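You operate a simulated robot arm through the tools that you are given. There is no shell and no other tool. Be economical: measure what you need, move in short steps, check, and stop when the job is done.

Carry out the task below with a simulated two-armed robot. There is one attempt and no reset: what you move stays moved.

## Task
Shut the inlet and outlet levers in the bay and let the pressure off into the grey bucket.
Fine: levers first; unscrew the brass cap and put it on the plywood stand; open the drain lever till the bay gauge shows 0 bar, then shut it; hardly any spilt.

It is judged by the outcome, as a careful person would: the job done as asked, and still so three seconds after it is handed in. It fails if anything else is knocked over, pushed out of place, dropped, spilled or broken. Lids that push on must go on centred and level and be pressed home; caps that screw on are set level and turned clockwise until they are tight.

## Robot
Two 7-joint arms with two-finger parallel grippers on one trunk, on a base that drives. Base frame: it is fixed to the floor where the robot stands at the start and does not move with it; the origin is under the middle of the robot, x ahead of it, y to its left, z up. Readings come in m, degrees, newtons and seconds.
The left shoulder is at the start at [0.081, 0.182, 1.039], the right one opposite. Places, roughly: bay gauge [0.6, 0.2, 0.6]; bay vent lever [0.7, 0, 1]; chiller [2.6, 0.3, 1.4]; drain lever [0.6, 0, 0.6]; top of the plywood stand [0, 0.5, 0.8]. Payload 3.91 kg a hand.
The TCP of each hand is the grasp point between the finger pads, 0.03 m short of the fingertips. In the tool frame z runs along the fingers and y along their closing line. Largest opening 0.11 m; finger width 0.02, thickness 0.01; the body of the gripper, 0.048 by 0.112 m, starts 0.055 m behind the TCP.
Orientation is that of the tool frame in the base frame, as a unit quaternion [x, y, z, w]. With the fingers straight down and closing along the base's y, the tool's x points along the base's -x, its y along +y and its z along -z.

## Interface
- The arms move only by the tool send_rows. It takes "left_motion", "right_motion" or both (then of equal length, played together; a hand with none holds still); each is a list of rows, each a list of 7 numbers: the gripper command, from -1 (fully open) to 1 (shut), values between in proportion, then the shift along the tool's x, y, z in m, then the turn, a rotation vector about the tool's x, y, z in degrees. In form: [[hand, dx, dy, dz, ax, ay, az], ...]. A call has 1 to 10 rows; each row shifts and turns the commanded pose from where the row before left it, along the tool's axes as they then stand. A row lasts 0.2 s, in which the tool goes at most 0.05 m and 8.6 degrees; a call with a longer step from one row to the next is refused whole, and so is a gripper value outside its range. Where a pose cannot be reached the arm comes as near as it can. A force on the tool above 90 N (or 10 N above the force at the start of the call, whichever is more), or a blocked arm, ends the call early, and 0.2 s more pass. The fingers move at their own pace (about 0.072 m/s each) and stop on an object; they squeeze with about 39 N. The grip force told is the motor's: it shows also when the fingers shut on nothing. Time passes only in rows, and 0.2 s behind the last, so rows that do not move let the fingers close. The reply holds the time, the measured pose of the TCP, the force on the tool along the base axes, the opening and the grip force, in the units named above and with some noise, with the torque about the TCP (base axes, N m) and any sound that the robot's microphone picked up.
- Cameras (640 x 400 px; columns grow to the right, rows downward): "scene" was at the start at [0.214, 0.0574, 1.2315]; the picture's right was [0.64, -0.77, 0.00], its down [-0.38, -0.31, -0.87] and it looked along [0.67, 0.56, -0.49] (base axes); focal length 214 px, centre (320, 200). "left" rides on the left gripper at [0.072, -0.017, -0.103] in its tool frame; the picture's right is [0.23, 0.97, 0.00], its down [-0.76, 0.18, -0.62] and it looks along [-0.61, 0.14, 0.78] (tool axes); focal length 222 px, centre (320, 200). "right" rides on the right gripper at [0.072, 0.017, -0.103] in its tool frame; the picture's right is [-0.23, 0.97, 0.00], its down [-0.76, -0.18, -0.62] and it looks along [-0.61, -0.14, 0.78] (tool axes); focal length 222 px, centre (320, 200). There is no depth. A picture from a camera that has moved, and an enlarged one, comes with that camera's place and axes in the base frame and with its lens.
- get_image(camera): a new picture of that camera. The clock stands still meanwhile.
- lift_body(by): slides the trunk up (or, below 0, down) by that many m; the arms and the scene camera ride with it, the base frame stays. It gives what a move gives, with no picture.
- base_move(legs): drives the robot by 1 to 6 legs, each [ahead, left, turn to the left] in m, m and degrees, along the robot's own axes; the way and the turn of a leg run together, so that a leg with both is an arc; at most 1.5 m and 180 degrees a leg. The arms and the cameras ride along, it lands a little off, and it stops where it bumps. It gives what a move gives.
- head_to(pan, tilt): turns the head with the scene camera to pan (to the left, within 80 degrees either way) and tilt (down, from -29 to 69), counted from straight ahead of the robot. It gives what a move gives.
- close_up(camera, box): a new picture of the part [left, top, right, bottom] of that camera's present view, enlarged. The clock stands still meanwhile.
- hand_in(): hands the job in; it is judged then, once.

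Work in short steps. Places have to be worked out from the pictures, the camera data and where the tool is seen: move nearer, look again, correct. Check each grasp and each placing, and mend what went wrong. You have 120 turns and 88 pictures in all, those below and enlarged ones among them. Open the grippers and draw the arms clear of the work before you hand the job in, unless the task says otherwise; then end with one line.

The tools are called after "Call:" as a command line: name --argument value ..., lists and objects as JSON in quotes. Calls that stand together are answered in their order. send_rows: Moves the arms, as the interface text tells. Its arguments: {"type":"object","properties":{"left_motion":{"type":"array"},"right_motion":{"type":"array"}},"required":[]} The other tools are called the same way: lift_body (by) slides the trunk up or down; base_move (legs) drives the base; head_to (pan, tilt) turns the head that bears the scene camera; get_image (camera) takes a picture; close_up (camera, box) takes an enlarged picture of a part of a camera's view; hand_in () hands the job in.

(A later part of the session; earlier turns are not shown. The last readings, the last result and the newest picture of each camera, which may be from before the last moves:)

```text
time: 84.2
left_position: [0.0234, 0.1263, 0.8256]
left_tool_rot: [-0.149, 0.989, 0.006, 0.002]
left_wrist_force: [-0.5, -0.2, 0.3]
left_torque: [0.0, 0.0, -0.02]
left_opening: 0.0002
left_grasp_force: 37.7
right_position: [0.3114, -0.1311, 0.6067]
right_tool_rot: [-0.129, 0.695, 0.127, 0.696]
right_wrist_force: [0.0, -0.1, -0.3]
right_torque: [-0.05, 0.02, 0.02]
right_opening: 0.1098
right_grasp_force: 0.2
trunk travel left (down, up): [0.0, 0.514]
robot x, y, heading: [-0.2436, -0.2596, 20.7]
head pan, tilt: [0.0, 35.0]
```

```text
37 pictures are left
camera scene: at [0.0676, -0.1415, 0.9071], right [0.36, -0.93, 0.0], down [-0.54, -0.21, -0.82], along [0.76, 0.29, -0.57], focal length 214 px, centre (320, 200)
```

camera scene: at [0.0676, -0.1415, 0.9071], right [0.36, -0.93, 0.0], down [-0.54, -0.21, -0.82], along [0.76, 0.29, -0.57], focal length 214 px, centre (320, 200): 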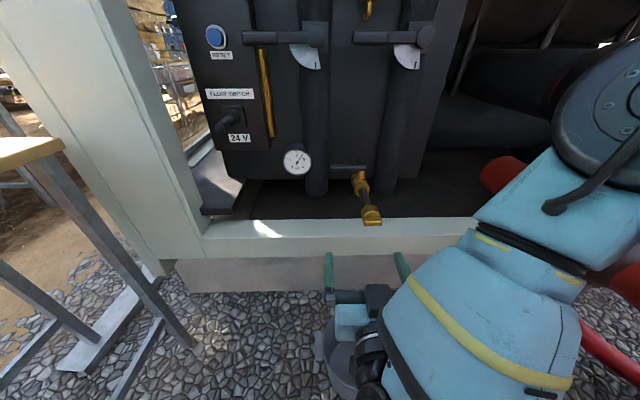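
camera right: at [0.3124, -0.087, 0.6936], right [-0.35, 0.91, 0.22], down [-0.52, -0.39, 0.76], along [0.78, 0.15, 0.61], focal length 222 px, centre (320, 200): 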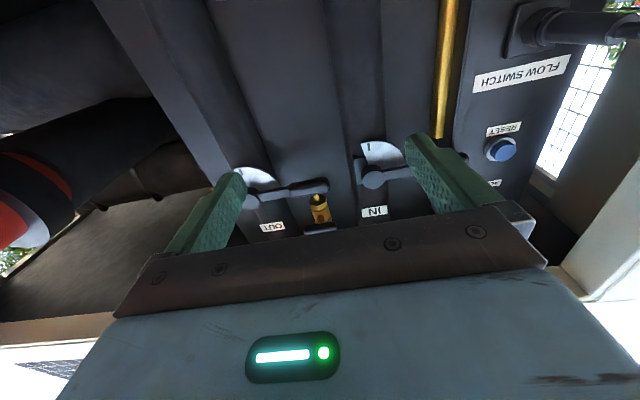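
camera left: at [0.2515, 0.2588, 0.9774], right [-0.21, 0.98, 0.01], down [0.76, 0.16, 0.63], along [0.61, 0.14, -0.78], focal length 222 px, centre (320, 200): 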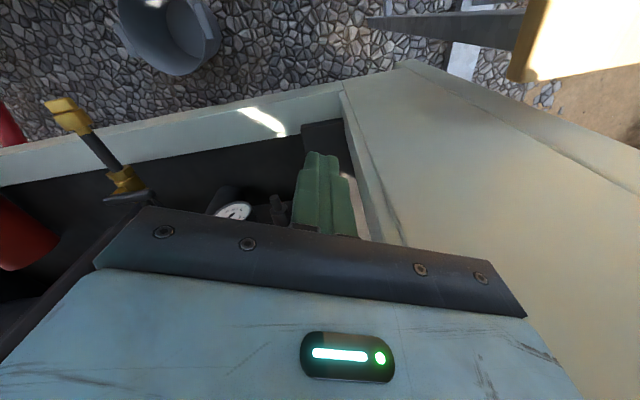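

The right hand is now level in front of the cap. I shift it 4 cm right and check with the wrist camera.

Call:
send_rows --right_motion '[[-1, 0, -0.02, 0, 0, 0, 0], [-1, 0.003, -0.021, 0.02, 0, 0, 0], [-1, 0, 0, 0, 0, 0, 0]]'

Call:
get_image --camera "right"

Call:
close_up --camera "scene" --box '[290, 150, 450, 300]'

```text
time: 85.0
left_position: [0.0241, 0.1252, 0.8272]
left_tool_rot: [-0.149, 0.989, 0.007, 0.001]
left_wrist_force: [-0.4, -0.9, 0.3]
left_torque: [0.03, -0.02, 0.02]
left_opening: 0.0001
left_grasp_force: 37.3
right_position: [0.3358, -0.151, 0.6107]
right_tool_rot: [-0.128, 0.697, 0.124, 0.695]
right_wrist_force: [0.1, -0.5, -0.6]
right_torque: [-0.01, 0.02, -0.05]
right_opening: 0.11
right_grasp_force: 0.0
right hand out of reach, approached as far as the arm can: row 2
trunk travel left (down, up): [0.0, 0.514]
robot x, y, heading: [-0.2428, -0.2611, 21.1]
head pan, tilt: [0.0, 35.0]
```

```text
36 pictures are left
camera right: at [0.2328, -0.1733, 0.5379], right [-0.34, 0.91, 0.22], down [-0.52, -0.38, 0.76], along [0.78, 0.14, 0.61], focal length 222 px, centre (320, 200)
```

right: 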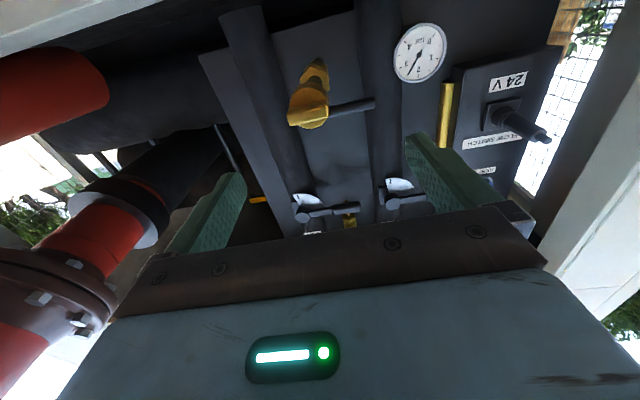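

```text
2.67 times, centred on (370, 225) of scene
camera zoom: at [0.0677, -0.1415, 0.9071], right [0.36, -0.93, 0.0], down [-0.54, -0.2, -0.82], along [0.77, 0.29, -0.57], focal length 572 px, centre (187, 133)
```

zoom: 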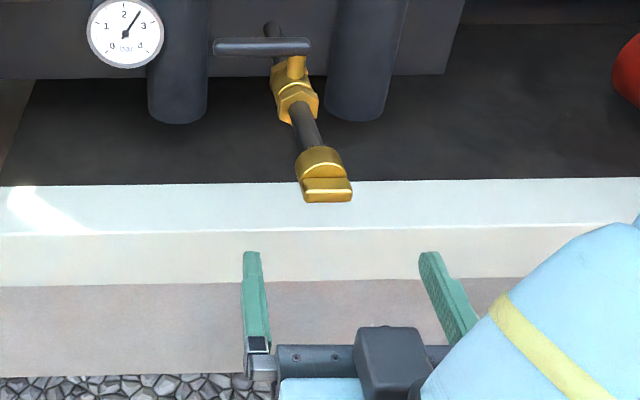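

The cap has a flat bar across its front (about 4 cm wide), at about n=0.37, z=0.597. I align and advance so the fingers straddle it.

Call:
send_rows --right_motion '[[-1, 0.004, -0.004, 0.03, 0, 0, 0], [-1, 0.004, -0.004, 0.03, 0, 0, 0], [-1, 0.005, -0.004, 0.025, 0, 0, 0], [-1, 0, 0, 0, 0, 0, 0]]'

Call:
get_image --camera "right"

Call:
close_up --camera "scene" --box '[290, 150, 450, 300]'

```text
time: 86.0
left_position: [0.0236, 0.126, 0.8263]
left_tool_rot: [-0.15, 0.989, 0.006, 0.002]
left_wrist_force: [0.3, -0.8, -0.3]
left_torque: [0.0, -0.01, -0.01]
left_opening: 0.0
left_grasp_force: 37.3
right_position: [0.3954, -0.1042, 0.6179]
right_tool_rot: [-0.127, 0.697, 0.124, 0.695]
right_wrist_force: [0.0, 0.1, -0.2]
right_torque: [-0.03, 0.02, -0.02]
right_opening: 0.11
right_grasp_force: 0.0
right hand out of reach, approached as far as the arm can: row 1, 2, 3
trunk travel left (down, up): [0.0, 0.514]
robot x, y, heading: [-0.2396, -0.2586, 20.8]
head pan, tilt: [0.0, 35.0]
```

```text
34 pictures are left
camera right: at [0.2921, -0.1269, 0.5449], right [-0.34, 0.91, 0.22], down [-0.52, -0.38, 0.76], along [0.78, 0.15, 0.61], focal length 222 px, centre (320, 200)
```

right: 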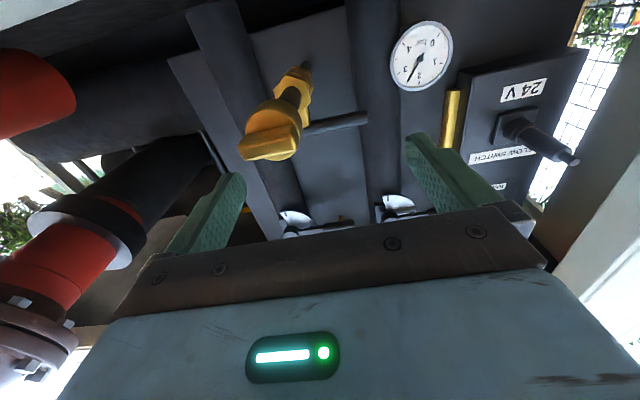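

```text
2.67 times, centred on (370, 225) of scene
camera zoom: at [0.0677, -0.1415, 0.9071], right [0.36, -0.93, 0.0], down [-0.54, -0.2, -0.82], along [0.77, 0.29, -0.57], focal length 572 px, centre (187, 133)
```

zoom: 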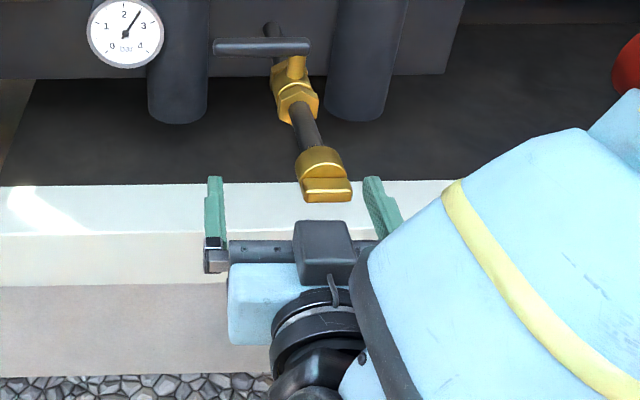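

The arm drifts left because it is at a joint limit in this roll. Rolling the hand −90° (also the unscrewing direction) should relieve it and lets me grip the bar across its thickness; I back off slightly and roll.

Call:
send_rows --right_motion '[[-1, 0, 0, -0.03, 0, 0, 0], [-1, 0, 0, 0, 0, 0, -8.2], [-1, 0, 0, 0, 0, 0, -8.2], [-1, 0, 0, 0, 0, 0, -8.2], [-1, 0, 0, 0, 0, 0, -8.2], [-1, 0, 0, 0, 0, 0, -8.2], [-1, 0, 0, 0, 0, 0, -8.2], [-1, 0, 0, 0, 0, 0, -8.2], [-1, 0, 0, 0, 0, 0, -8.2], [-1, 0, 0, 0, 0, 0, -8.2]]'

Call:
send_rows --right_motion '[[-1, 0, 0, 0, 0, 0, -8.2], [-1, 0, 0, 0, 0, 0, -8.0], [-1, 0.02, 0, 0, 0, 0, 0], [-1, 0.016, 0.01, 0.01, 0, 0, 0], [-1, 0, 0.01, 0.02, 0, 0, 0], [-1, 0, 0, 0, 0, 0, 0]]'

Call:
close_up --camera "scene" --box '[290, 150, 450, 300]'

```text
time: 88.2
left_position: [0.0237, 0.1272, 0.8265]
left_tool_rot: [-0.15, 0.989, 0.006, 0.001]
left_wrist_force: [0.7, -0.2, 0.2]
left_torque: [-0.02, -0.03, -0.06]
left_opening: 0.0
left_grasp_force: 37.4
right_position: [0.3677, -0.1126, 0.6179]
right_tool_rot: [-0.521, 0.478, -0.318, 0.631]
right_wrist_force: [-0.4, -0.3, -0.5]
right_torque: [0.0, 0.01, 0.01]
right_opening: 0.1098
right_grasp_force: 0.0
trunk travel left (down, up): [0.0, 0.514]
robot x, y, heading: [-0.2422, -0.2597, 20.7]
head pan, tilt: [0.0, 35.0]
```

```text
time: 89.6
left_position: [0.0237, 0.1269, 0.8263]
left_tool_rot: [-0.15, 0.989, 0.006, 0.001]
left_wrist_force: [0.3, -0.3, -1.0]
left_torque: [0.01, 0.03, -0.01]
left_opening: 0.0
left_grasp_force: 37.4
right_position: [0.3875, -0.1104, 0.6154]
right_tool_rot: [0.583, -0.403, 0.403, -0.579]
right_wrist_force: [-0.4, -0.8, -1.1]
right_torque: [0.03, 0.0, 0.02]
right_opening: 0.1101
right_grasp_force: 0.0
right hand out of reach, approached as far as the arm can: row 3, 4, 5
trunk travel left (down, up): [0.0, 0.514]
robot x, y, heading: [-0.2442, -0.2601, 21.0]
head pan, tilt: [0.0, 35.0]
```

```text
2.67 times, centred on (370, 225) of scene
camera zoom: at [0.0677, -0.1415, 0.9071], right [0.36, -0.93, 0.0], down [-0.54, -0.2, -0.82], along [0.77, 0.29, -0.57], focal length 572 px, centre (187, 133)
```

zoom: 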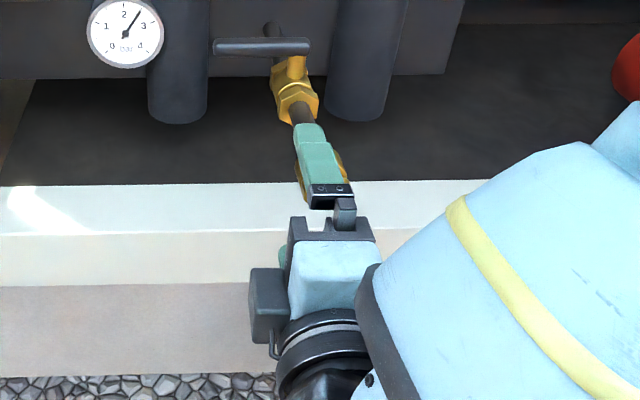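

Roll is free, but the position limit remains: the arm is too folded with its elbow high. I back the base another 0.15 m so that the arm works more stretched.

Call:
base_move --legs '[[-0.15, 0, 0]]'

Call:
send_rows --right_motion '[[-1, 0.008, 0, 0.045, 0, 0, 0], [-1, 0.008, 0.003, 0.045, 0, 0, 0], [-1, 0.008, 0.004, 0.03, 0, 0, 0], [-1, 0.006, 0.005, 0, 0, 0, 0], [-1, 0, 0, 0, 0, 0, 0]]'

```text
time: 91.0
left_position: [-0.1185, 0.0723, 0.8263]
left_tool_rot: [-0.15, 0.989, 0.007, 0.002]
left_wrist_force: [0.2, 0.0, -0.3]
left_torque: [-0.03, -0.01, 0.05]
left_opening: 0.0001
left_grasp_force: 37.4
right_position: [0.2455, -0.1663, 0.6152]
right_tool_rot: [0.583, -0.402, 0.403, -0.579]
right_wrist_force: [0.0, -0.6, 0.5]
right_torque: [-0.01, -0.01, 0.01]
right_opening: 0.1099
right_grasp_force: 0.1
trunk travel left (down, up): [0.0, 0.514]
robot x, y, heading: [-0.3829, -0.3128, 20.8]
head pan, tilt: [0.0, 35.0]
```

```text
time: 92.2
left_position: [-0.1179, 0.0721, 0.8268]
left_tool_rot: [-0.15, 0.989, 0.007, 0.002]
left_wrist_force: [-0.3, -0.4, 0.2]
left_torque: [0.01, 0.01, 0.0]
left_opening: 0.0
left_grasp_force: 37.6
right_position: [0.337, -0.1101, 0.6311]
right_tool_rot: [0.583, -0.404, 0.404, -0.577]
right_wrist_force: [-0.1, 0.0, 0.0]
right_torque: [0.01, 0.0, -0.04]
right_opening: 0.11
right_grasp_force: 0.0
right hand out of reach, approached as far as the arm can: row 1, 2, 3, 4
trunk travel left (down, up): [0.0, 0.514]
robot x, y, heading: [-0.3839, -0.3136, 20.8]
head pan, tilt: [0.0, 35.0]
```

Still limited to the right and below. I look at the right arm's configuration.

Call:
head_to --pan -40 --tilt 30

Call:
get_image --camera "scene"

```text
time: 93.3
left_position: [-0.1179, 0.0722, 0.8269]
left_tool_rot: [-0.149, 0.989, 0.006, 0.001]
left_wrist_force: [-0.8, 0.3, 0.1]
left_torque: [0.02, 0.01, 0.0]
left_opening: 0.0
left_grasp_force: 37.8
right_position: [0.3385, -0.1109, 0.6313]
right_tool_rot: [0.583, -0.405, 0.404, -0.578]
right_wrist_force: [-0.8, -0.1, -0.1]
right_torque: [0.02, -0.01, 0.03]
right_opening: 0.1099
right_grasp_force: 0.1
trunk travel left (down, up): [0.0, 0.514]
robot x, y, heading: [-0.3867, -0.3155, 20.8]
head pan, tilt: [-40.0, 30.0]
```

```text
31 pictures are left
camera scene: at [-0.0705, -0.2567, 0.9149], right [-0.33, -0.95, 0.0], down [-0.47, 0.16, -0.87], along [0.82, -0.28, -0.5], focal length 214 px, centre (320, 200)
```

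scene: 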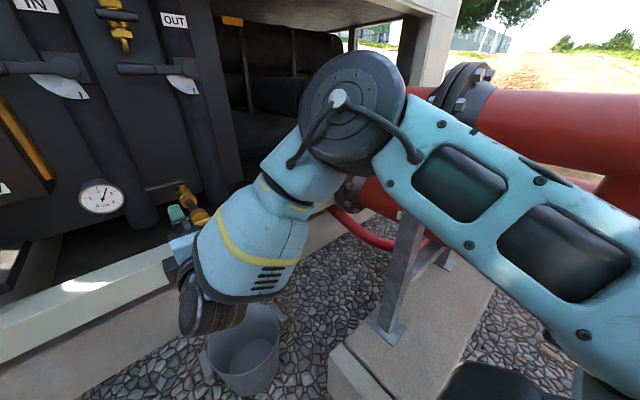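

The elbow sits far forward with the forearm folded back, so more stand-off will straighten it. I back up another 0.18 m.

Call:
base_move --legs '[[-0.18, 0, 0]]'

Call:
send_rows --right_motion '[[-1, 0.01, 0, 0.045, 0, 0, 0], [-1, 0.01, 0.005, 0.045, 0, 0, 0], [-1, 0.01, 0.01, 0.045, 0, 0, 0], [-1, 0.01, 0.01, 0.045, 0, 0, 0], [-1, 0.008, 0.008, 0.03, 0, 0, 0]]'

Call:
head_to --pan -15 --tilt 25

Call:
get_image --camera "scene"

```text
time: 94.8
left_position: [-0.2851, 0.0091, 0.8269]
left_tool_rot: [-0.149, 0.989, 0.006, 0.002]
left_wrist_force: [0.2, 0.5, 0.2]
left_torque: [0.0, -0.02, -0.02]
left_opening: 0.0
left_grasp_force: 37.4
right_position: [0.1707, -0.175, 0.6319]
right_tool_rot: [0.583, -0.404, 0.405, -0.577]
right_wrist_force: [0.0, 0.9, 0.6]
right_torque: [-0.01, 0.0, -0.02]
right_opening: 0.11
right_grasp_force: 0.1
trunk travel left (down, up): [0.0, 0.514]
robot x, y, heading: [-0.549, -0.3808, 20.7]
head pan, tilt: [-40.0, 30.0]
```

```text
time: 96.0
left_position: [-0.2846, 0.0083, 0.8271]
left_tool_rot: [-0.149, 0.989, 0.007, 0.003]
left_wrist_force: [-0.4, -1.2, 0.7]
left_torque: [0.04, -0.02, -0.02]
left_opening: 0.0
left_grasp_force: 37.2
right_position: [0.3713, -0.1211, 0.6217]
right_tool_rot: [0.584, -0.404, 0.403, -0.577]
right_wrist_force: [-1.0, -0.2, -0.4]
right_torque: [0.02, -0.11, -0.09]
right_opening: 0.1099
right_grasp_force: 0.1
right hand out of reach, approached as far as the arm can: row 1, 2, 3, 4, 5
trunk travel left (down, up): [0.0, 0.514]
robot x, y, heading: [-0.5512, -0.3792, 20.9]
head pan, tilt: [-40.0, 30.0]
```

```text
time: 96.9
left_position: [-0.2842, 0.0087, 0.8268]
left_tool_rot: [-0.149, 0.989, 0.006, 0.002]
left_wrist_force: [-0.3, 0.4, -0.6]
left_torque: [-0.03, 0.02, -0.02]
left_opening: 0.0001
left_grasp_force: 37.5
right_position: [0.3708, -0.1188, 0.6211]
right_tool_rot: [0.584, -0.405, 0.404, -0.577]
right_wrist_force: [0.4, 0.7, 0.5]
right_torque: [-0.01, 0.0, -0.01]
right_opening: 0.1097
right_grasp_force: 0.1
trunk travel left (down, up): [0.0, 0.514]
robot x, y, heading: [-0.5518, -0.3756, 21.1]
head pan, tilt: [-15.0, 25.0]
```

```text
30 pictures are left
camera scene: at [-0.231, -0.2813, 0.9228], right [0.1, -0.99, 0.0], down [-0.42, -0.04, -0.91], along [0.9, 0.09, -0.42], focal length 214 px, centre (320, 200)
```

scene: 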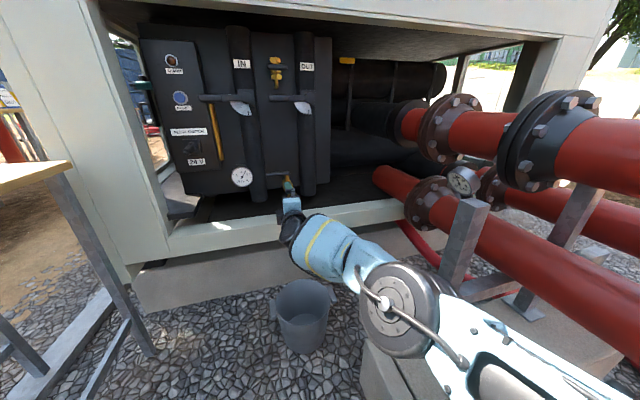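

Much better; the hand is short by only about 2.5 cm now. I back up another 0.1 m and reach again.

Call:
base_move --legs '[[-0.1, 0, 0]]'

Call:
send_rows --right_motion '[[-1, 0.01, 0.008, 0.04, 0, 0, 0], [-1, 0.01, 0.008, 0.04, 0, 0, 0], [-1, 0.008, 0.006, 0.02, 0, 0, 0], [-1, 0, 0, 0, 0, 0, 0]]'

Call:
get_image --camera "right"

```text
time: 98.0
left_position: [-0.3764, -0.0259, 0.8269]
left_tool_rot: [-0.149, 0.989, 0.007, 0.002]
left_wrist_force: [0.2, -0.3, 0.0]
left_torque: [0.02, 0.03, -0.02]
left_opening: 0.0
left_grasp_force: 38.0
right_position: [0.28, -0.1554, 0.6218]
right_tool_rot: [0.583, -0.404, 0.405, -0.577]
right_wrist_force: [1.0, 0.2, -0.8]
right_torque: [0.04, 0.0, 0.01]
right_opening: 0.1098
right_grasp_force: 0.1
trunk travel left (down, up): [0.0, 0.514]
robot x, y, heading: [-0.6442, -0.4125, 20.8]
head pan, tilt: [-15.0, 25.0]
```

```text
time: 99.0
left_position: [-0.3759, -0.0271, 0.8264]
left_tool_rot: [-0.15, 0.989, 0.007, 0.002]
left_wrist_force: [0.5, -0.7, 0.7]
left_torque: [0.0, 0.0, 0.0]
left_opening: 0.0
left_grasp_force: 37.4
right_position: [0.2969, -0.1802, 0.6214]
right_tool_rot: [0.583, -0.405, 0.404, -0.577]
right_wrist_force: [0.8, 0.0, -0.3]
right_torque: [-0.01, 0.0, 0.0]
right_opening: 0.1099
right_grasp_force: 0.1
right hand out of reach, approached as far as the arm can: row 1, 2, 3
trunk travel left (down, up): [0.0, 0.514]
robot x, y, heading: [-0.6437, -0.4125, 20.8]
head pan, tilt: [-15.0, 25.0]
```

```text
29 pictures are left
camera right: at [0.224, -0.285, 0.6049], right [-0.08, 0.21, -0.97], down [-0.85, 0.5, 0.18], along [0.53, 0.84, 0.13], focal length 222 px, centre (320, 200)
```

right: 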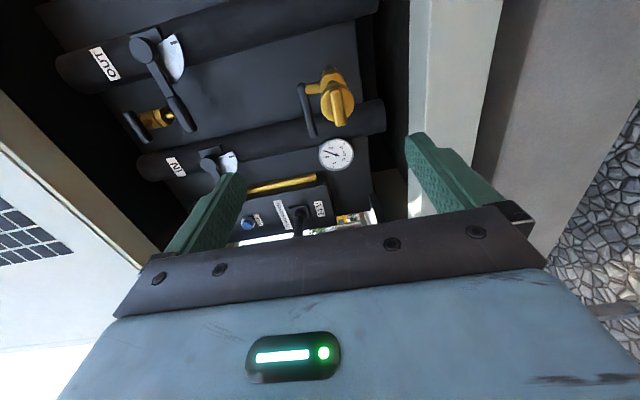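

Here the lateral position is right (l = −0.279); the arm is simply at full stretch. I lower the hand 2.4 cm while easing back a little, then will use the base to drive it onto the cap.

Call:
send_rows --right_motion '[[-1, 0, 0.008, -0.02, 0, 0, 0], [-1, 0, 0.008, -0.01, 0, 0, 0], [-1, 0, 0.008, 0, 0, 0, 0], [-1, 0, 0, 0, 0, 0, 0]]'

```text
time: 100.0
left_position: [-0.3767, -0.0271, 0.8277]
left_tool_rot: [-0.15, 0.989, 0.007, 0.001]
left_wrist_force: [-0.1, 0.6, 0.0]
left_torque: [0.0, 0.0, 0.01]
left_opening: 0.0
left_grasp_force: 37.9
right_position: [0.2965, -0.1813, 0.6212]
right_tool_rot: [0.582, -0.405, 0.405, -0.577]
right_wrist_force: [-0.4, -0.4, 0.0]
right_torque: [-0.01, 0.02, -0.05]
right_opening: 0.1103
right_grasp_force: 0.0
right hand out of reach, approached as far as the arm can: row 1, 2, 3
trunk travel left (down, up): [0.0, 0.514]
robot x, y, heading: [-0.6422, -0.415, 20.7]
head pan, tilt: [-15.0, 25.0]
```

Nothing moved; the solver seems stuck at a limit. I retract more, then go down.

Call:
send_rows --right_motion '[[-1, 0, 0, -0.04, 0, 0, 0], [-1, 0, 0, -0.04, 0, 0, 0], [-1, 0, 0.012, -0.02, 0, 0, 0], [-1, 0, 0.012, 0, 0, 0, 0], [-1, 0, 0, 0, 0, 0, 0]]'

Call:
head_to --pan -35 --tilt 25

Call:
get_image --camera "scene"

```text
time: 101.2
left_position: [-0.3773, -0.0256, 0.827]
left_tool_rot: [-0.15, 0.989, 0.007, 0.002]
left_wrist_force: [0.0, -1.1, 0.3]
left_torque: [0.0, 0.04, 0.01]
left_opening: 0.0
left_grasp_force: 37.5
right_position: [0.2832, -0.1687, 0.5986]
right_tool_rot: [0.584, -0.409, 0.404, -0.573]
right_wrist_force: [-0.5, 0.3, 0.2]
right_torque: [0.02, 0.06, 0.03]
right_opening: 0.1101
right_grasp_force: 0.0
right hand out of reach, approached as far as the arm can: row 1, 2, 3, 4
trunk travel left (down, up): [0.0, 0.514]
robot x, y, heading: [-0.6438, -0.4144, 20.8]
head pan, tilt: [-15.0, 25.0]
```

```text
time: 102.0
left_position: [-0.376, -0.0254, 0.8275]
left_tool_rot: [-0.15, 0.989, 0.006, 0.001]
left_wrist_force: [-0.1, 0.2, 0.3]
left_torque: [0.01, 0.0, 0.03]
left_opening: 0.0001
left_grasp_force: 37.6
right_position: [0.2831, -0.1698, 0.5988]
right_tool_rot: [0.584, -0.409, 0.404, -0.573]
right_wrist_force: [-0.1, 0.0, 0.3]
right_torque: [0.0, 0.01, -0.01]
right_opening: 0.11
right_grasp_force: 0.1
trunk travel left (down, up): [0.0, 0.514]
robot x, y, heading: [-0.6434, -0.4122, 20.7]
head pan, tilt: [-35.0, 25.0]
```

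```text
28 pictures are left
camera scene: at [-0.325, -0.3479, 0.9229], right [-0.24, -0.97, 0.0], down [-0.41, 0.1, -0.91], along [0.88, -0.22, -0.42], focal length 214 px, centre (320, 200)
```

scene: 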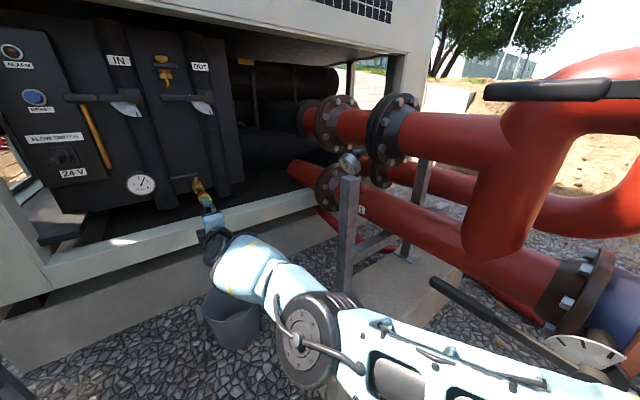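

The hand is now at the right height (0.599) and 1.5 cm left of the cap. I half-close the fingers and drive the base forward 0.13 m and 1.5 cm right, keeping the arm as it is.

Call:
send_rows --right_motion '[[-0.2, 0, 0, 0, 0, 0, 0], [-0.2, 0, 0, 0, 0, 0, 0]]'

Call:
base_move --legs '[[0.13, -0.015, 0]]'

Call:
get_image --camera "right"

Call:
close_up --camera "scene" --box '[140, 120, 300, 260]'

```text
time: 102.7
left_position: [-0.3764, -0.0265, 0.8264]
left_tool_rot: [-0.149, 0.989, 0.007, 0.001]
left_wrist_force: [-0.4, 0.3, -0.1]
left_torque: [-0.02, 0.0, -0.01]
left_opening: 0.0
left_grasp_force: 37.4
right_position: [0.2834, -0.1695, 0.5994]
right_tool_rot: [0.583, -0.409, 0.405, -0.574]
right_wrist_force: [0.2, 1.0, -0.9]
right_torque: [0.01, 0.0, 0.03]
right_opening: 0.0658
right_grasp_force: 0.1
trunk travel left (down, up): [0.0, 0.514]
robot x, y, heading: [-0.6441, -0.4118, 20.7]
head pan, tilt: [-35.0, 25.0]
```

```text
time: 103.9
left_position: [-0.249, 0.0036, 0.8271]
left_tool_rot: [-0.147, 0.989, 0.007, 0.001]
left_wrist_force: [1.0, -0.5, 0.3]
left_torque: [0.03, 0.03, 0.01]
left_opening: 0.0
left_grasp_force: 38.1
right_position: [0.4109, -0.1427, 0.5984]
right_tool_rot: [0.583, -0.41, 0.405, -0.572]
right_wrist_force: [0.1, 0.5, -0.1]
right_torque: [-0.02, -0.02, -0.03]
right_opening: 0.0663
right_grasp_force: 0.1
trunk travel left (down, up): [0.0, 0.514]
robot x, y, heading: [-0.5165, -0.3816, 20.4]
head pan, tilt: [-35.0, 25.0]
```

```text
27 pictures are left
camera right: at [0.3372, -0.2475, 0.5836], right [-0.09, 0.21, -0.97], down [-0.84, 0.51, 0.18], along [0.54, 0.83, 0.13], focal length 222 px, centre (320, 200)
```

right: 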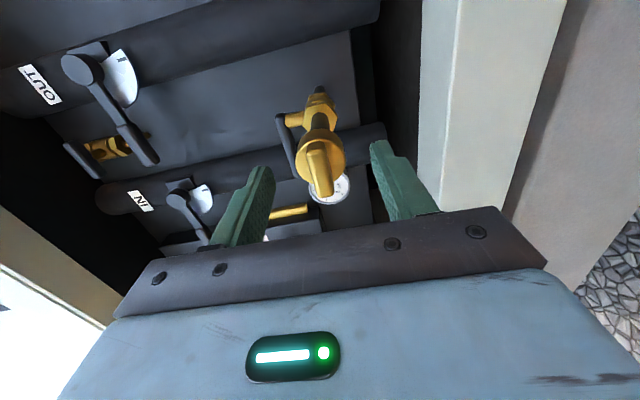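

```text
2.86 times, centred on (220, 190) of scene
camera zoom: at [-0.1987, -0.3184, 0.9228], right [-0.25, -0.97, 0.0], down [-0.41, 0.1, -0.91], along [0.88, -0.22, -0.42], focal length 613 px, centre (606, 229)
```

zoom: 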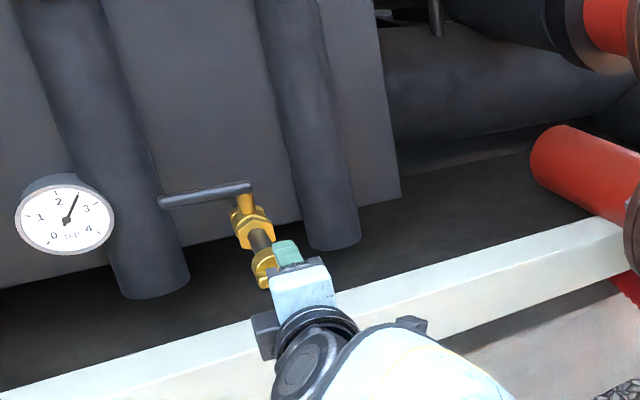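

Alignment looks good: the bar lies across, ready to be gripped over its thickness. I nudge the hand 7 mm left and drive the base the last 4 cm forward.

Call:
send_rows --right_motion '[[-0.2, -0.007, 0, 0, 0, 0, 0], [-0.2, 0, 0, 0, 0, 0, 0]]'

Call:
base_move --legs '[[0.04, 0, 0]]'

Call:
get_image --camera "right"

```text
time: 104.5
left_position: [-0.2484, 0.0043, 0.8257]
left_tool_rot: [-0.147, 0.989, 0.006, 0.002]
left_wrist_force: [-1.2, 0.3, 0.7]
left_torque: [-0.01, -0.02, 0.0]
left_opening: 0.0001
left_grasp_force: 37.8
right_position: [0.4073, -0.1374, 0.5996]
right_tool_rot: [0.584, -0.41, 0.406, -0.572]
right_wrist_force: [-0.7, -0.6, 0.0]
right_torque: [-0.02, 0.0, -0.04]
right_opening: 0.0658
right_grasp_force: 0.1
trunk travel left (down, up): [0.0, 0.514]
robot x, y, heading: [-0.5184, -0.3838, 20.6]
head pan, tilt: [-35.0, 25.0]
```

```text
time: 105.4
left_position: [-0.2124, 0.017, 0.8269]
left_tool_rot: [-0.146, 0.989, 0.008, 0.002]
left_wrist_force: [0.9, 0.5, -0.8]
left_torque: [0.01, -0.02, -0.01]
left_opening: 0.0
left_grasp_force: 38.1
right_position: [0.4441, -0.1247, 0.5986]
right_tool_rot: [0.583, -0.41, 0.407, -0.571]
right_wrist_force: [0.1, -0.3, 1.1]
right_torque: [0.0, 0.02, 0.02]
right_opening: 0.066
right_grasp_force: 0.1
trunk travel left (down, up): [0.0, 0.514]
robot x, y, heading: [-0.4795, -0.37, 20.7]
head pan, tilt: [-35.0, 25.0]
```

```text
25 pictures are left
camera right: at [0.3705, -0.2278, 0.5842], right [-0.09, 0.2, -0.97], down [-0.84, 0.51, 0.19], along [0.54, 0.83, 0.13], focal length 222 px, centre (320, 200)
```

right: 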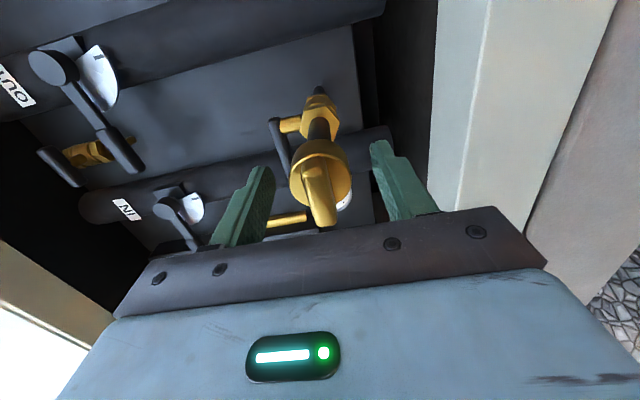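

The fin of the cap is between the pads and the disc is just beyond the fingertips. I close the grip.

Call:
send_rows --right_motion '[[0.4, 0, 0, 0, 0, 0, 0], [1, 0, 0, 0, 0, 0, 0], [1, 0, 0, 0, 0, 0, 0], [1, 0, 0, 0, 0, 0, 0]]'

Call:
get_image --camera "right"

```text
time: 106.4
left_position: [-0.2123, 0.0165, 0.827]
left_tool_rot: [-0.147, 0.989, 0.006, 0.002]
left_wrist_force: [-0.2, 0.3, -0.1]
left_torque: [0.0, 0.01, -0.01]
left_opening: 0.0002
left_grasp_force: 37.8
right_position: [0.4442, -0.1244, 0.6011]
right_tool_rot: [0.582, -0.411, 0.407, -0.572]
right_wrist_force: [1.0, 0.6, 1.4]
right_torque: [0.1, -0.24, 0.09]
right_opening: 0.039
right_grasp_force: 38.7
trunk travel left (down, up): [0.0, 0.514]
robot x, y, heading: [-0.4795, -0.3684, 20.3]
head pan, tilt: [-35.0, 25.0]
```

```text
24 pictures are left
camera right: at [0.3704, -0.2279, 0.585], right [-0.09, 0.21, -0.97], down [-0.84, 0.51, 0.18], along [0.54, 0.83, 0.13], focal length 222 px, centre (320, 200)
```

right: 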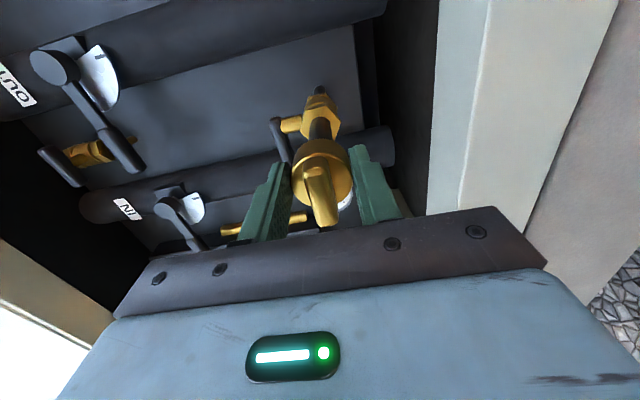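

The fingers hold the cap's round body (39 mm). I turn it anticlockwise (negative roll) 41° and check whether the cap turns with the hand.

Call:
send_rows --right_motion '[[1, 0, 0, 0, 0, 0, -8.2], [1, 0, 0, 0, 0, 0, -8.2], [1, 0, 0, 0, 0, 0, -8.2], [1, 0, 0, 0, 0, 0, -8.2], [1, 0, 0, 0, 0, 0, -8.2], [1, 0, 0, 0, 0, 0, 0]]'

Call:
get_image --camera "right"

```text
time: 107.8
left_position: [-0.2142, 0.019, 0.8271]
left_tool_rot: [-0.148, 0.989, 0.006, 0.003]
left_wrist_force: [-0.1, 0.4, 0.6]
left_torque: [0.0, 0.03, 0.02]
left_opening: 0.0
left_grasp_force: 37.8
right_position: [0.441, -0.1233, 0.6025]
right_tool_rot: [0.679, -0.226, 0.559, -0.419]
right_wrist_force: [14.6, 21.7, 28.7]
right_torque: [0.48, -0.89, 0.34]
right_opening: 0.0396
right_grasp_force: 39.2
right hand out of reach, approached as far as the arm can: row 5
trunk travel left (down, up): [0.0, 0.514]
robot x, y, heading: [-0.4835, -0.3672, 20.5]
head pan, tilt: [-35.0, 25.0]
```

```text
23 pictures are left
camera right: at [0.3649, -0.2231, 0.6322], right [0.09, -0.36, -0.93], down [-0.83, 0.49, -0.27], along [0.55, 0.8, -0.25], focal length 222 px, centre (320, 200)
```

right: 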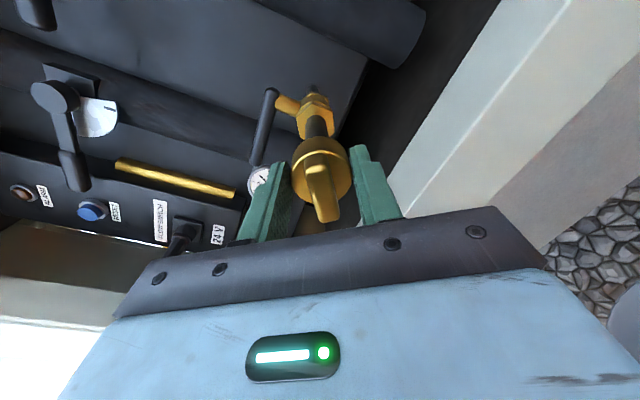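

The cap turns with the hand (fin still aligned), so it unscrews. The roll limit is near, so I open, roll back 115°, and check the pose before regripping.

Call:
send_rows --right_motion '[[-0.2, 0, 0, 0, 0, 0, 0], [-0.2, 0, 0, 0, 0, 0, 8.2], [-0.2, 0, 0, 0, 0, 0, 8.2], [-0.2, 0, 0, 0, 0, 0, 8.2], [-0.2, 0, 0, 0, 0, 0, 8.2], [-0.2, 0, 0, 0, 0, 0, 8.2], [-0.2, 0, 0, 0, 0, 0, 8.2], [-0.2, 0, 0, 0, 0, 0, 8.2], [-0.2, 0, 0, 0, 0, 0, 8.2], [-0.2, 0, 0, 0, 0, 0, 8.2]]'

Call:
send_rows --right_motion '[[-0.2, 0, 0, 0, 0, 0, 8.2], [-0.2, 0, 0, 0, 0, 0, 8.2], [-0.2, 0, 0, 0, 0, 0, 8.2], [-0.2, 0, 0, 0, 0, 0, 8.2], [-0.2, 0, 0, 0, 0, 0, 8.2], [-0.2, 0, 0, 0, 0, 0, 0]]'

Call:
get_image --camera "right"

```text
time: 110.0
left_position: [-0.2128, 0.0167, 0.8271]
left_tool_rot: [-0.147, 0.989, 0.006, 0.001]
left_wrist_force: [-0.1, 0.0, -0.5]
left_torque: [0.02, -0.04, 0.01]
left_opening: 0.0
left_grasp_force: 37.7
right_position: [0.4413, -0.1266, 0.5913]
right_tool_rot: [-0.409, 0.595, -0.191, 0.665]
right_wrist_force: [-0.2, 0.8, 0.6]
right_torque: [0.0, 0.04, -0.03]
right_opening: 0.0657
right_grasp_force: 0.1
trunk travel left (down, up): [0.0, 0.514]
robot x, y, heading: [-0.4847, -0.3656, 20.5]
head pan, tilt: [-35.0, 25.0]
```

```text
time: 111.4
left_position: [-0.2122, 0.0176, 0.8266]
left_tool_rot: [-0.147, 0.989, 0.006, 0.001]
left_wrist_force: [0.5, -0.5, -0.1]
left_torque: [0.0, 0.01, 0.0]
left_opening: 0.0003
left_grasp_force: 37.8
right_position: [0.4419, -0.1258, 0.5909]
right_tool_rot: [-0.175, 0.7, 0.054, 0.69]
right_wrist_force: [-0.1, -0.1, -0.3]
right_torque: [-0.02, 0.04, 0.01]
right_opening: 0.0662
right_grasp_force: 0.1
trunk travel left (down, up): [0.0, 0.514]
robot x, y, heading: [-0.4834, -0.3678, 20.9]
head pan, tilt: [-35.0, 25.0]
```

```text
22 pictures are left
camera right: at [0.3385, -0.1575, 0.521], right [-0.31, 0.95, 0.06], down [-0.54, -0.23, 0.81], along [0.78, 0.22, 0.59], focal length 222 px, centre (320, 200)
```

right: 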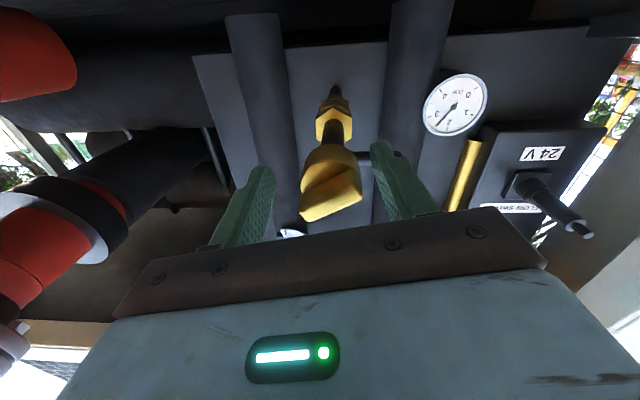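

Roll back worked without complaint; the fin shows about 33° turned. I correct the height by 8 mm, regrip and unscrew about 115° more.

Call:
send_rows --right_motion '[[-0.2, -0.008, 0, 0, 0, 0, 0], [0.5, 0, 0, 0, 0, 0, 0], [1, 0, 0, 0, 0, 0, 0], [1, 0, 0, 0, 0, 0, 0], [1, 0, 0, 0, 0, 0, -8.2], [1, 0, 0, 0, 0, 0, -8.2], [1, 0, 0, 0, 0, 0, -8.2], [1, 0, 0, 0, 0, 0, -8.2], [1, 0, 0, 0, 0, 0, -8.2], [1, 0, 0, 0, 0, 0, -8.2]]'

Call:
send_rows --right_motion '[[1, 0, 0, 0, 0, 0, -8.2], [1, 0, 0, 0, 0, 0, -8.2], [1, 0, 0, 0, 0, 0, -8.2], [1, 0, 0, 0, 0, 0, -8.2], [1, 0, 0, 0, 0, 0, -8.2], [1, 0, 0, 0, 0, 0, -8.2], [1, 0, 0, 0, 0, 0, -8.2], [1, 0, 0, 0, 0, 0, 0]]'

Call:
get_image --camera "right"

```text
time: 113.6
left_position: [-0.2127, 0.0188, 0.8259]
left_tool_rot: [-0.148, 0.989, 0.006, 0.001]
left_wrist_force: [-0.4, -0.2, -0.3]
left_torque: [0.03, 0.01, 0.0]
left_opening: 0.0001
left_grasp_force: 37.8
right_position: [0.4374, -0.1244, 0.6]
right_tool_rot: [-0.453, 0.561, -0.24, 0.65]
right_wrist_force: [-4.9, 19.6, -0.6]
right_torque: [0.18, -0.52, 0.08]
right_opening: 0.0413
right_grasp_force: 39.3
trunk travel left (down, up): [0.0, 0.514]
robot x, y, heading: [-0.4798, -0.3692, 20.6]
head pan, tilt: [-35.0, 25.0]
```

```text
time: 115.4
left_position: [-0.2139, 0.0177, 0.8262]
left_tool_rot: [-0.147, 0.989, 0.006, 0.002]
left_wrist_force: [0.6, -0.5, 0.0]
left_torque: [-0.02, 0.01, 0.02]
left_opening: 0.0
left_grasp_force: 37.8
right_position: [0.4403, -0.1248, 0.6022]
right_tool_rot: [0.665, -0.276, 0.524, -0.454]
right_wrist_force: [-9.1, 10.9, 5.3]
right_torque: [0.43, -1.01, -0.16]
right_opening: 0.0422
right_grasp_force: 38.7
trunk travel left (down, up): [0.0, 0.514]
robot x, y, heading: [-0.4796, -0.3687, 20.5]
head pan, tilt: [-35.0, 25.0]
```

```text
21 pictures are left
camera right: at [0.3658, -0.2275, 0.6226], right [0.04, -0.23, -0.97], down [-0.84, 0.52, -0.16], along [0.54, 0.82, -0.17], focal length 222 px, centre (320, 200)
```

right: 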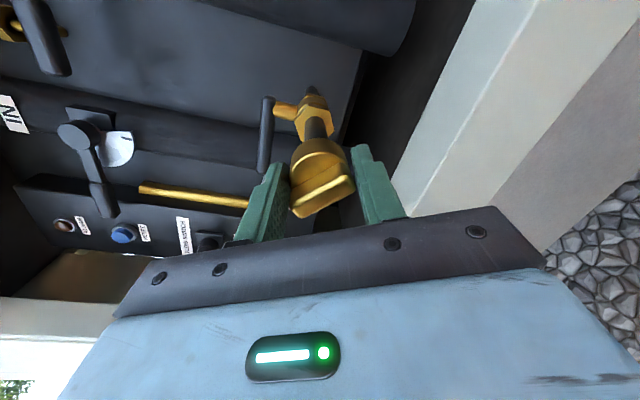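

The cap again turned with the hand (about 140° total). I repeat the cycle: open, roll back, regrip, turn.

Call:
send_rows --right_motion '[[-0.2, 0, 0, 0, 0, 0, 0], [-0.2, 0, 0, 0, 0, 0, 8.4], [-0.2, 0, 0, 0, 0, 0, 8.4], [-0.2, 0, 0, 0, 0, 0, 8.4], [-0.2, 0, 0, 0, 0, 0, 8.4], [-0.2, 0, 0, 0, 0, 0, 8.4], [-0.2, 0, 0, 0, 0, 0, 8.4], [-0.2, 0, 0, 0, 0, 0, 8.4], [-0.2, 0, 0, 0, 0, 0, 8.4], [-0.2, 0, 0, 0, 0, 0, 8.4]]'

Call:
send_rows --right_motion '[[-0.2, 0, 0, 0, 0, 0, 8.4], [-0.2, 0, 0, 0, 0, 0, 8.4], [-0.2, 0, 0, 0, 0, 0, 8.4], [-0.2, 0, 0, 0, 0, 0, 8.4], [-0.2, 0, 0, 0, 0, 0, 8.4], [-0.2, 0, 0, 0, 0, 0, 0]]'

```text
time: 117.6
left_position: [-0.2137, 0.0169, 0.8273]
left_tool_rot: [-0.147, 0.989, 0.007, 0.002]
left_wrist_force: [-0.4, -0.2, -1.0]
left_torque: [-0.01, -0.01, -0.01]
left_opening: 0.0
left_grasp_force: 37.3
right_position: [0.4408, -0.125, 0.599]
right_tool_rot: [-0.355, 0.628, -0.133, 0.68]
right_wrist_force: [0.6, -0.8, 0.1]
right_torque: [0.02, 0.01, 0.0]
right_opening: 0.066
right_grasp_force: 0.0
trunk travel left (down, up): [0.0, 0.514]
robot x, y, heading: [-0.4785, -0.3702, 20.6]
head pan, tilt: [-35.0, 25.0]
```

```text
time: 119.0
left_position: [-0.2121, 0.0169, 0.8274]
left_tool_rot: [-0.148, 0.989, 0.006, 0.002]
left_wrist_force: [0.4, 0.3, -0.1]
left_torque: [0.0, 0.02, -0.02]
left_opening: 0.0001
left_grasp_force: 37.8
right_position: [0.442, -0.1255, 0.5992]
right_tool_rot: [-0.108, 0.713, 0.119, 0.682]
right_wrist_force: [0.2, 0.6, -0.5]
right_torque: [0.01, 0.0, 0.0]
right_opening: 0.0658
right_grasp_force: 0.0
trunk travel left (down, up): [0.0, 0.514]
robot x, y, heading: [-0.4811, -0.368, 20.6]
head pan, tilt: [-35.0, 25.0]
```

Position stays good (0.599). I close and turn about 125°, then roll back again in the same way.

Call:
send_rows --right_motion '[[0.5, 0, 0, 0, 0, 0, 0], [1, 0, 0, 0, 0, 0, 0], [1, 0, 0, 0, 0, 0, 0], [1, 0, 0, 0, 0, 0, -8.4], [1, 0, 0, 0, 0, 0, -8.4], [1, 0, 0, 0, 0, 0, -8.4], [1, 0, 0, 0, 0, 0, -8.4], [1, 0, 0, 0, 0, 0, -8.4], [1, 0, 0, 0, 0, 0, -8.4], [1, 0, 0, 0, 0, 0, -8.4]]'

Call:
send_rows --right_motion '[[1, 0, 0, 0, 0, 0, -8.4], [1, 0, 0, 0, 0, 0, -8.4], [1, 0, 0, 0, 0, 0, -8.4], [1, 0, 0, 0, 0, 0, -8.4], [1, 0, 0, 0, 0, 0, -8.4], [1, 0, 0, 0, 0, 0, -8.4], [1, 0, 0, 0, 0, 0, -8.4], [1, 0, 0, 0, 0, 0, 0]]'

Call:
get_image --camera "right"

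```text
time: 121.2
left_position: [-0.2144, 0.018, 0.826]
left_tool_rot: [-0.147, 0.989, 0.006, 0.004]
left_wrist_force: [-0.1, 0.3, 0.3]
left_torque: [0.01, -0.01, 0.01]
left_opening: 0.0005
left_grasp_force: 37.5
right_position: [0.4397, -0.1242, 0.5992]
right_tool_rot: [-0.447, 0.566, -0.232, 0.653]
right_wrist_force: [-13.1, 14.9, 1.7]
right_torque: [0.09, -0.18, 0.45]
right_opening: 0.039
right_grasp_force: 38.9
trunk travel left (down, up): [0.0, 0.514]
robot x, y, heading: [-0.4797, -0.3684, 20.7]
head pan, tilt: [-35.0, 25.0]
```

```text
time: 123.0
left_position: [-0.215, 0.0181, 0.828]
left_tool_rot: [-0.147, 0.989, 0.007, 0.002]
left_wrist_force: [-0.2, 0.2, 0.0]
left_torque: [0.02, 0.01, -0.02]
left_opening: 0.0
left_grasp_force: 37.1
right_position: [0.4414, -0.1261, 0.6013]
right_tool_rot: [0.665, -0.276, 0.524, -0.455]
right_wrist_force: [-12.6, 8.3, 10.5]
right_torque: [0.47, -0.96, 0.01]
right_opening: 0.0396
right_grasp_force: 39.2
trunk travel left (down, up): [0.0, 0.514]
robot x, y, heading: [-0.4816, -0.372, 20.6]
head pan, tilt: [-35.0, 25.0]
```

```text
20 pictures are left
camera right: at [0.366, -0.2276, 0.6236], right [0.04, -0.23, -0.97], down [-0.84, 0.52, -0.16], along [0.55, 0.82, -0.17], focal length 222 px, centre (320, 200)
```

right: 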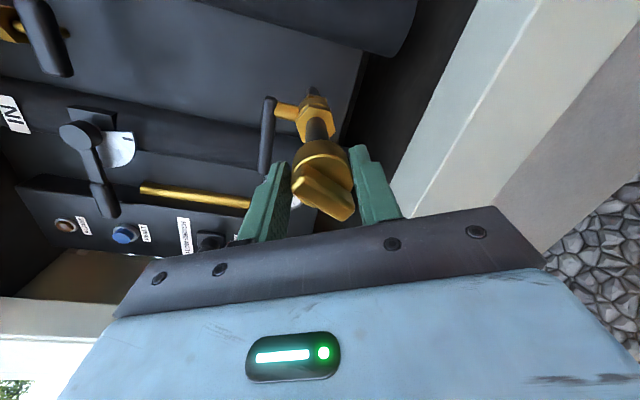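

About 255° so far. Before each release I test whether the cap is free with a gentle 8 mm pull.

Call:
send_rows --right_motion '[[1, 0, 0, -0.004, 0, 0, 0], [1, 0, 0, -0.004, 0, 0, 0], [1, 0, 0, 0, 0, 0, 0]]'

```text
time: 123.8
left_position: [-0.2128, 0.0172, 0.8262]
left_tool_rot: [-0.147, 0.989, 0.007, 0.002]
left_wrist_force: [0.1, 0.1, 0.3]
left_torque: [0.04, -0.01, 0.01]
left_opening: 0.0002
left_grasp_force: 37.6
right_position: [0.4346, -0.1289, 0.6035]
right_tool_rot: [0.664, -0.279, 0.526, -0.453]
right_wrist_force: [20.7, 15.0, 16.6]
right_torque: [0.37, -0.64, 0.09]
right_opening: 0.0393
right_grasp_force: 38.7
trunk travel left (down, up): [0.0, 0.514]
robot x, y, heading: [-0.4843, -0.3655, 20.5]
head pan, tilt: [-35.0, 25.0]
```

It holds (25 N), so the cap is still threaded. Another cycle: open, move 6 mm back in, roll back, regrip, turn.

Call:
send_rows --right_motion '[[-0.2, 0, 0, 0.003, 0, 0, 0], [-0.2, 0, 0, 0.003, 0, 0, 8.4], [-0.2, 0, 0, 0, 0, 0, 8.4], [-0.2, 0, 0, 0, 0, 0, 8.4], [-0.2, 0, 0, 0, 0, 0, 8.4], [-0.2, 0, 0, 0, 0, 0, 8.4], [-0.2, 0, 0, 0, 0, 0, 8.4], [-0.2, 0, 0, 0, 0, 0, 8.4], [-0.2, 0, 0, 0, 0, 0, 8.4], [-0.2, 0, 0, 0, 0, 0, 8.4]]'

Call:
send_rows --right_motion '[[-0.2, 0, 0, 0, 0, 0, 8.4], [-0.2, 0, 0, 0, 0, 0, 8.4], [-0.2, 0, 0, 0, 0, 0, 8.4], [-0.2, 0, 0, 0, 0, 0, 8.4], [-0.2, 0, 0, 0, 0, 0, 8.4], [-0.2, 0, 0, 0, 0, 0, 8.4], [0.5, 0, 0, 0, 0, 0, 0], [1, 0, 0, 0, 0, 0, 0], [1, 0, 0, 0, 0, 0, 0]]'

Call:
send_rows --right_motion '[[1, 0, 0, 0, 0, 0, -8.4], [1, 0, 0, 0, 0, 0, -8.4], [1, 0, 0, 0, 0, 0, -8.4], [1, 0, 0, 0, 0, 0, -8.4], [1, 0, 0, 0, 0, 0, -8.4], [1, 0, 0, 0, 0, 0, -8.4], [1, 0, 0, 0, 0, 0, -8.4], [1, 0, 0, 0, 0, 0, -8.4]]'

Call:
send_rows --right_motion '[[1, 0, 0, 0, 0, 0, -8.4], [1, 0, 0, 0, 0, 0, -8.4], [1, 0, 0, 0, 0, 0, -8.4], [1, 0, 0, 0, 0, 0, -8.4], [1, 0, 0, 0, 0, 0, -8.4], [1, 0, 0, 0, 0, 0, -8.4], [1, 0, 0, 0, 0, 0, -8.4], [1, 0, 0, -0.004, 0, 0, 0], [1, 0, 0, -0.004, 0, 0, 0], [1, 0, 0, 0, 0, 0, 0]]'

Call:
get_image --camera "right"

```text
time: 126.0
left_position: [-0.2122, 0.0161, 0.827]
left_tool_rot: [-0.147, 0.989, 0.006, 0.002]
left_wrist_force: [0.1, -0.7, 0.3]
left_torque: [0.02, 0.0, -0.01]
left_opening: 0.0
left_grasp_force: 37.7
right_position: [0.4399, -0.1277, 0.5997]
right_tool_rot: [-0.356, 0.628, -0.132, 0.68]
right_wrist_force: [-0.6, -0.7, 0.5]
right_torque: [0.02, -0.01, 0.01]
right_opening: 0.066
right_grasp_force: 0.1
trunk travel left (down, up): [0.0, 0.514]
robot x, y, heading: [-0.4803, -0.3709, 20.6]
head pan, tilt: [-35.0, 25.0]
```

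```text
time: 128.0
left_position: [-0.212, 0.0194, 0.8267]
left_tool_rot: [-0.148, 0.989, 0.006, 0.003]
left_wrist_force: [0.8, -0.4, 0.3]
left_torque: [-0.02, 0.0, 0.02]
left_opening: 0.0
left_grasp_force: 37.2
right_position: [0.4365, -0.1218, 0.6004]
right_tool_rot: [-0.059, 0.719, 0.169, 0.672]
right_wrist_force: [-1.4, 19.6, 3.3]
right_torque: [0.11, -0.27, 0.95]
right_opening: 0.0396
right_grasp_force: 39.3
trunk travel left (down, up): [0.0, 0.514]
robot x, y, heading: [-0.4833, -0.3667, 20.6]
head pan, tilt: [-35.0, 25.0]
```

```text
time: 129.8
left_position: [-0.2135, 0.0176, 0.8277]
left_tool_rot: [-0.147, 0.989, 0.006, 0.002]
left_wrist_force: [-0.1, 1.0, 0.2]
left_torque: [0.02, 0.0, -0.03]
left_opening: 0.0
left_grasp_force: 38.2
right_position: [0.4366, -0.1241, 0.6005]
right_tool_rot: [-0.447, 0.567, -0.231, 0.652]
right_wrist_force: [-21.3, 10.0, 1.0]
right_torque: [0.07, -0.2, 0.55]
right_opening: 0.0388
right_grasp_force: 38.9
trunk travel left (down, up): [0.0, 0.514]
robot x, y, heading: [-0.4838, -0.3653, 20.7]
head pan, tilt: [-35.0, 25.0]
```

```text
time: 132.0
left_position: [-0.2139, 0.0177, 0.8267]
left_tool_rot: [-0.147, 0.989, 0.006, 0.003]
left_wrist_force: [-0.2, 1.1, 0.4]
left_torque: [-0.01, -0.04, 0.01]
left_opening: 0.0002
left_grasp_force: 38.0
right_position: [0.4334, -0.1294, 0.604]
right_tool_rot: [0.664, -0.28, 0.525, -0.453]
right_wrist_force: [18.6, 18.7, 18.0]
right_torque: [0.4, -0.75, 0.26]
right_opening: 0.0395
right_grasp_force: 38.7
trunk travel left (down, up): [0.0, 0.514]
robot x, y, heading: [-0.4835, -0.3662, 20.5]
head pan, tilt: [-35.0, 25.0]
```

```text
19 pictures are left
camera right: at [0.3578, -0.2304, 0.6243], right [0.04, -0.23, -0.97], down [-0.83, 0.53, -0.16], along [0.55, 0.82, -0.17], focal length 222 px, centre (320, 200)
```

right: 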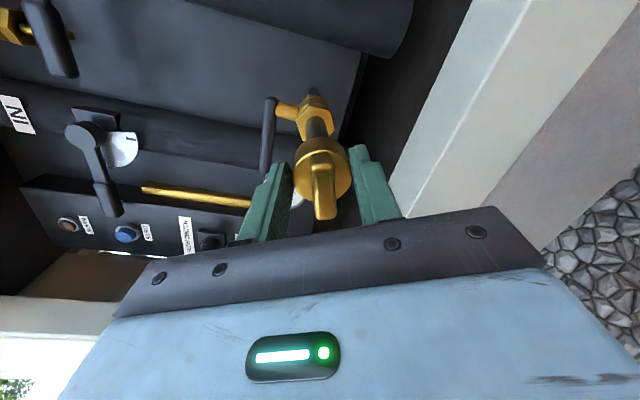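

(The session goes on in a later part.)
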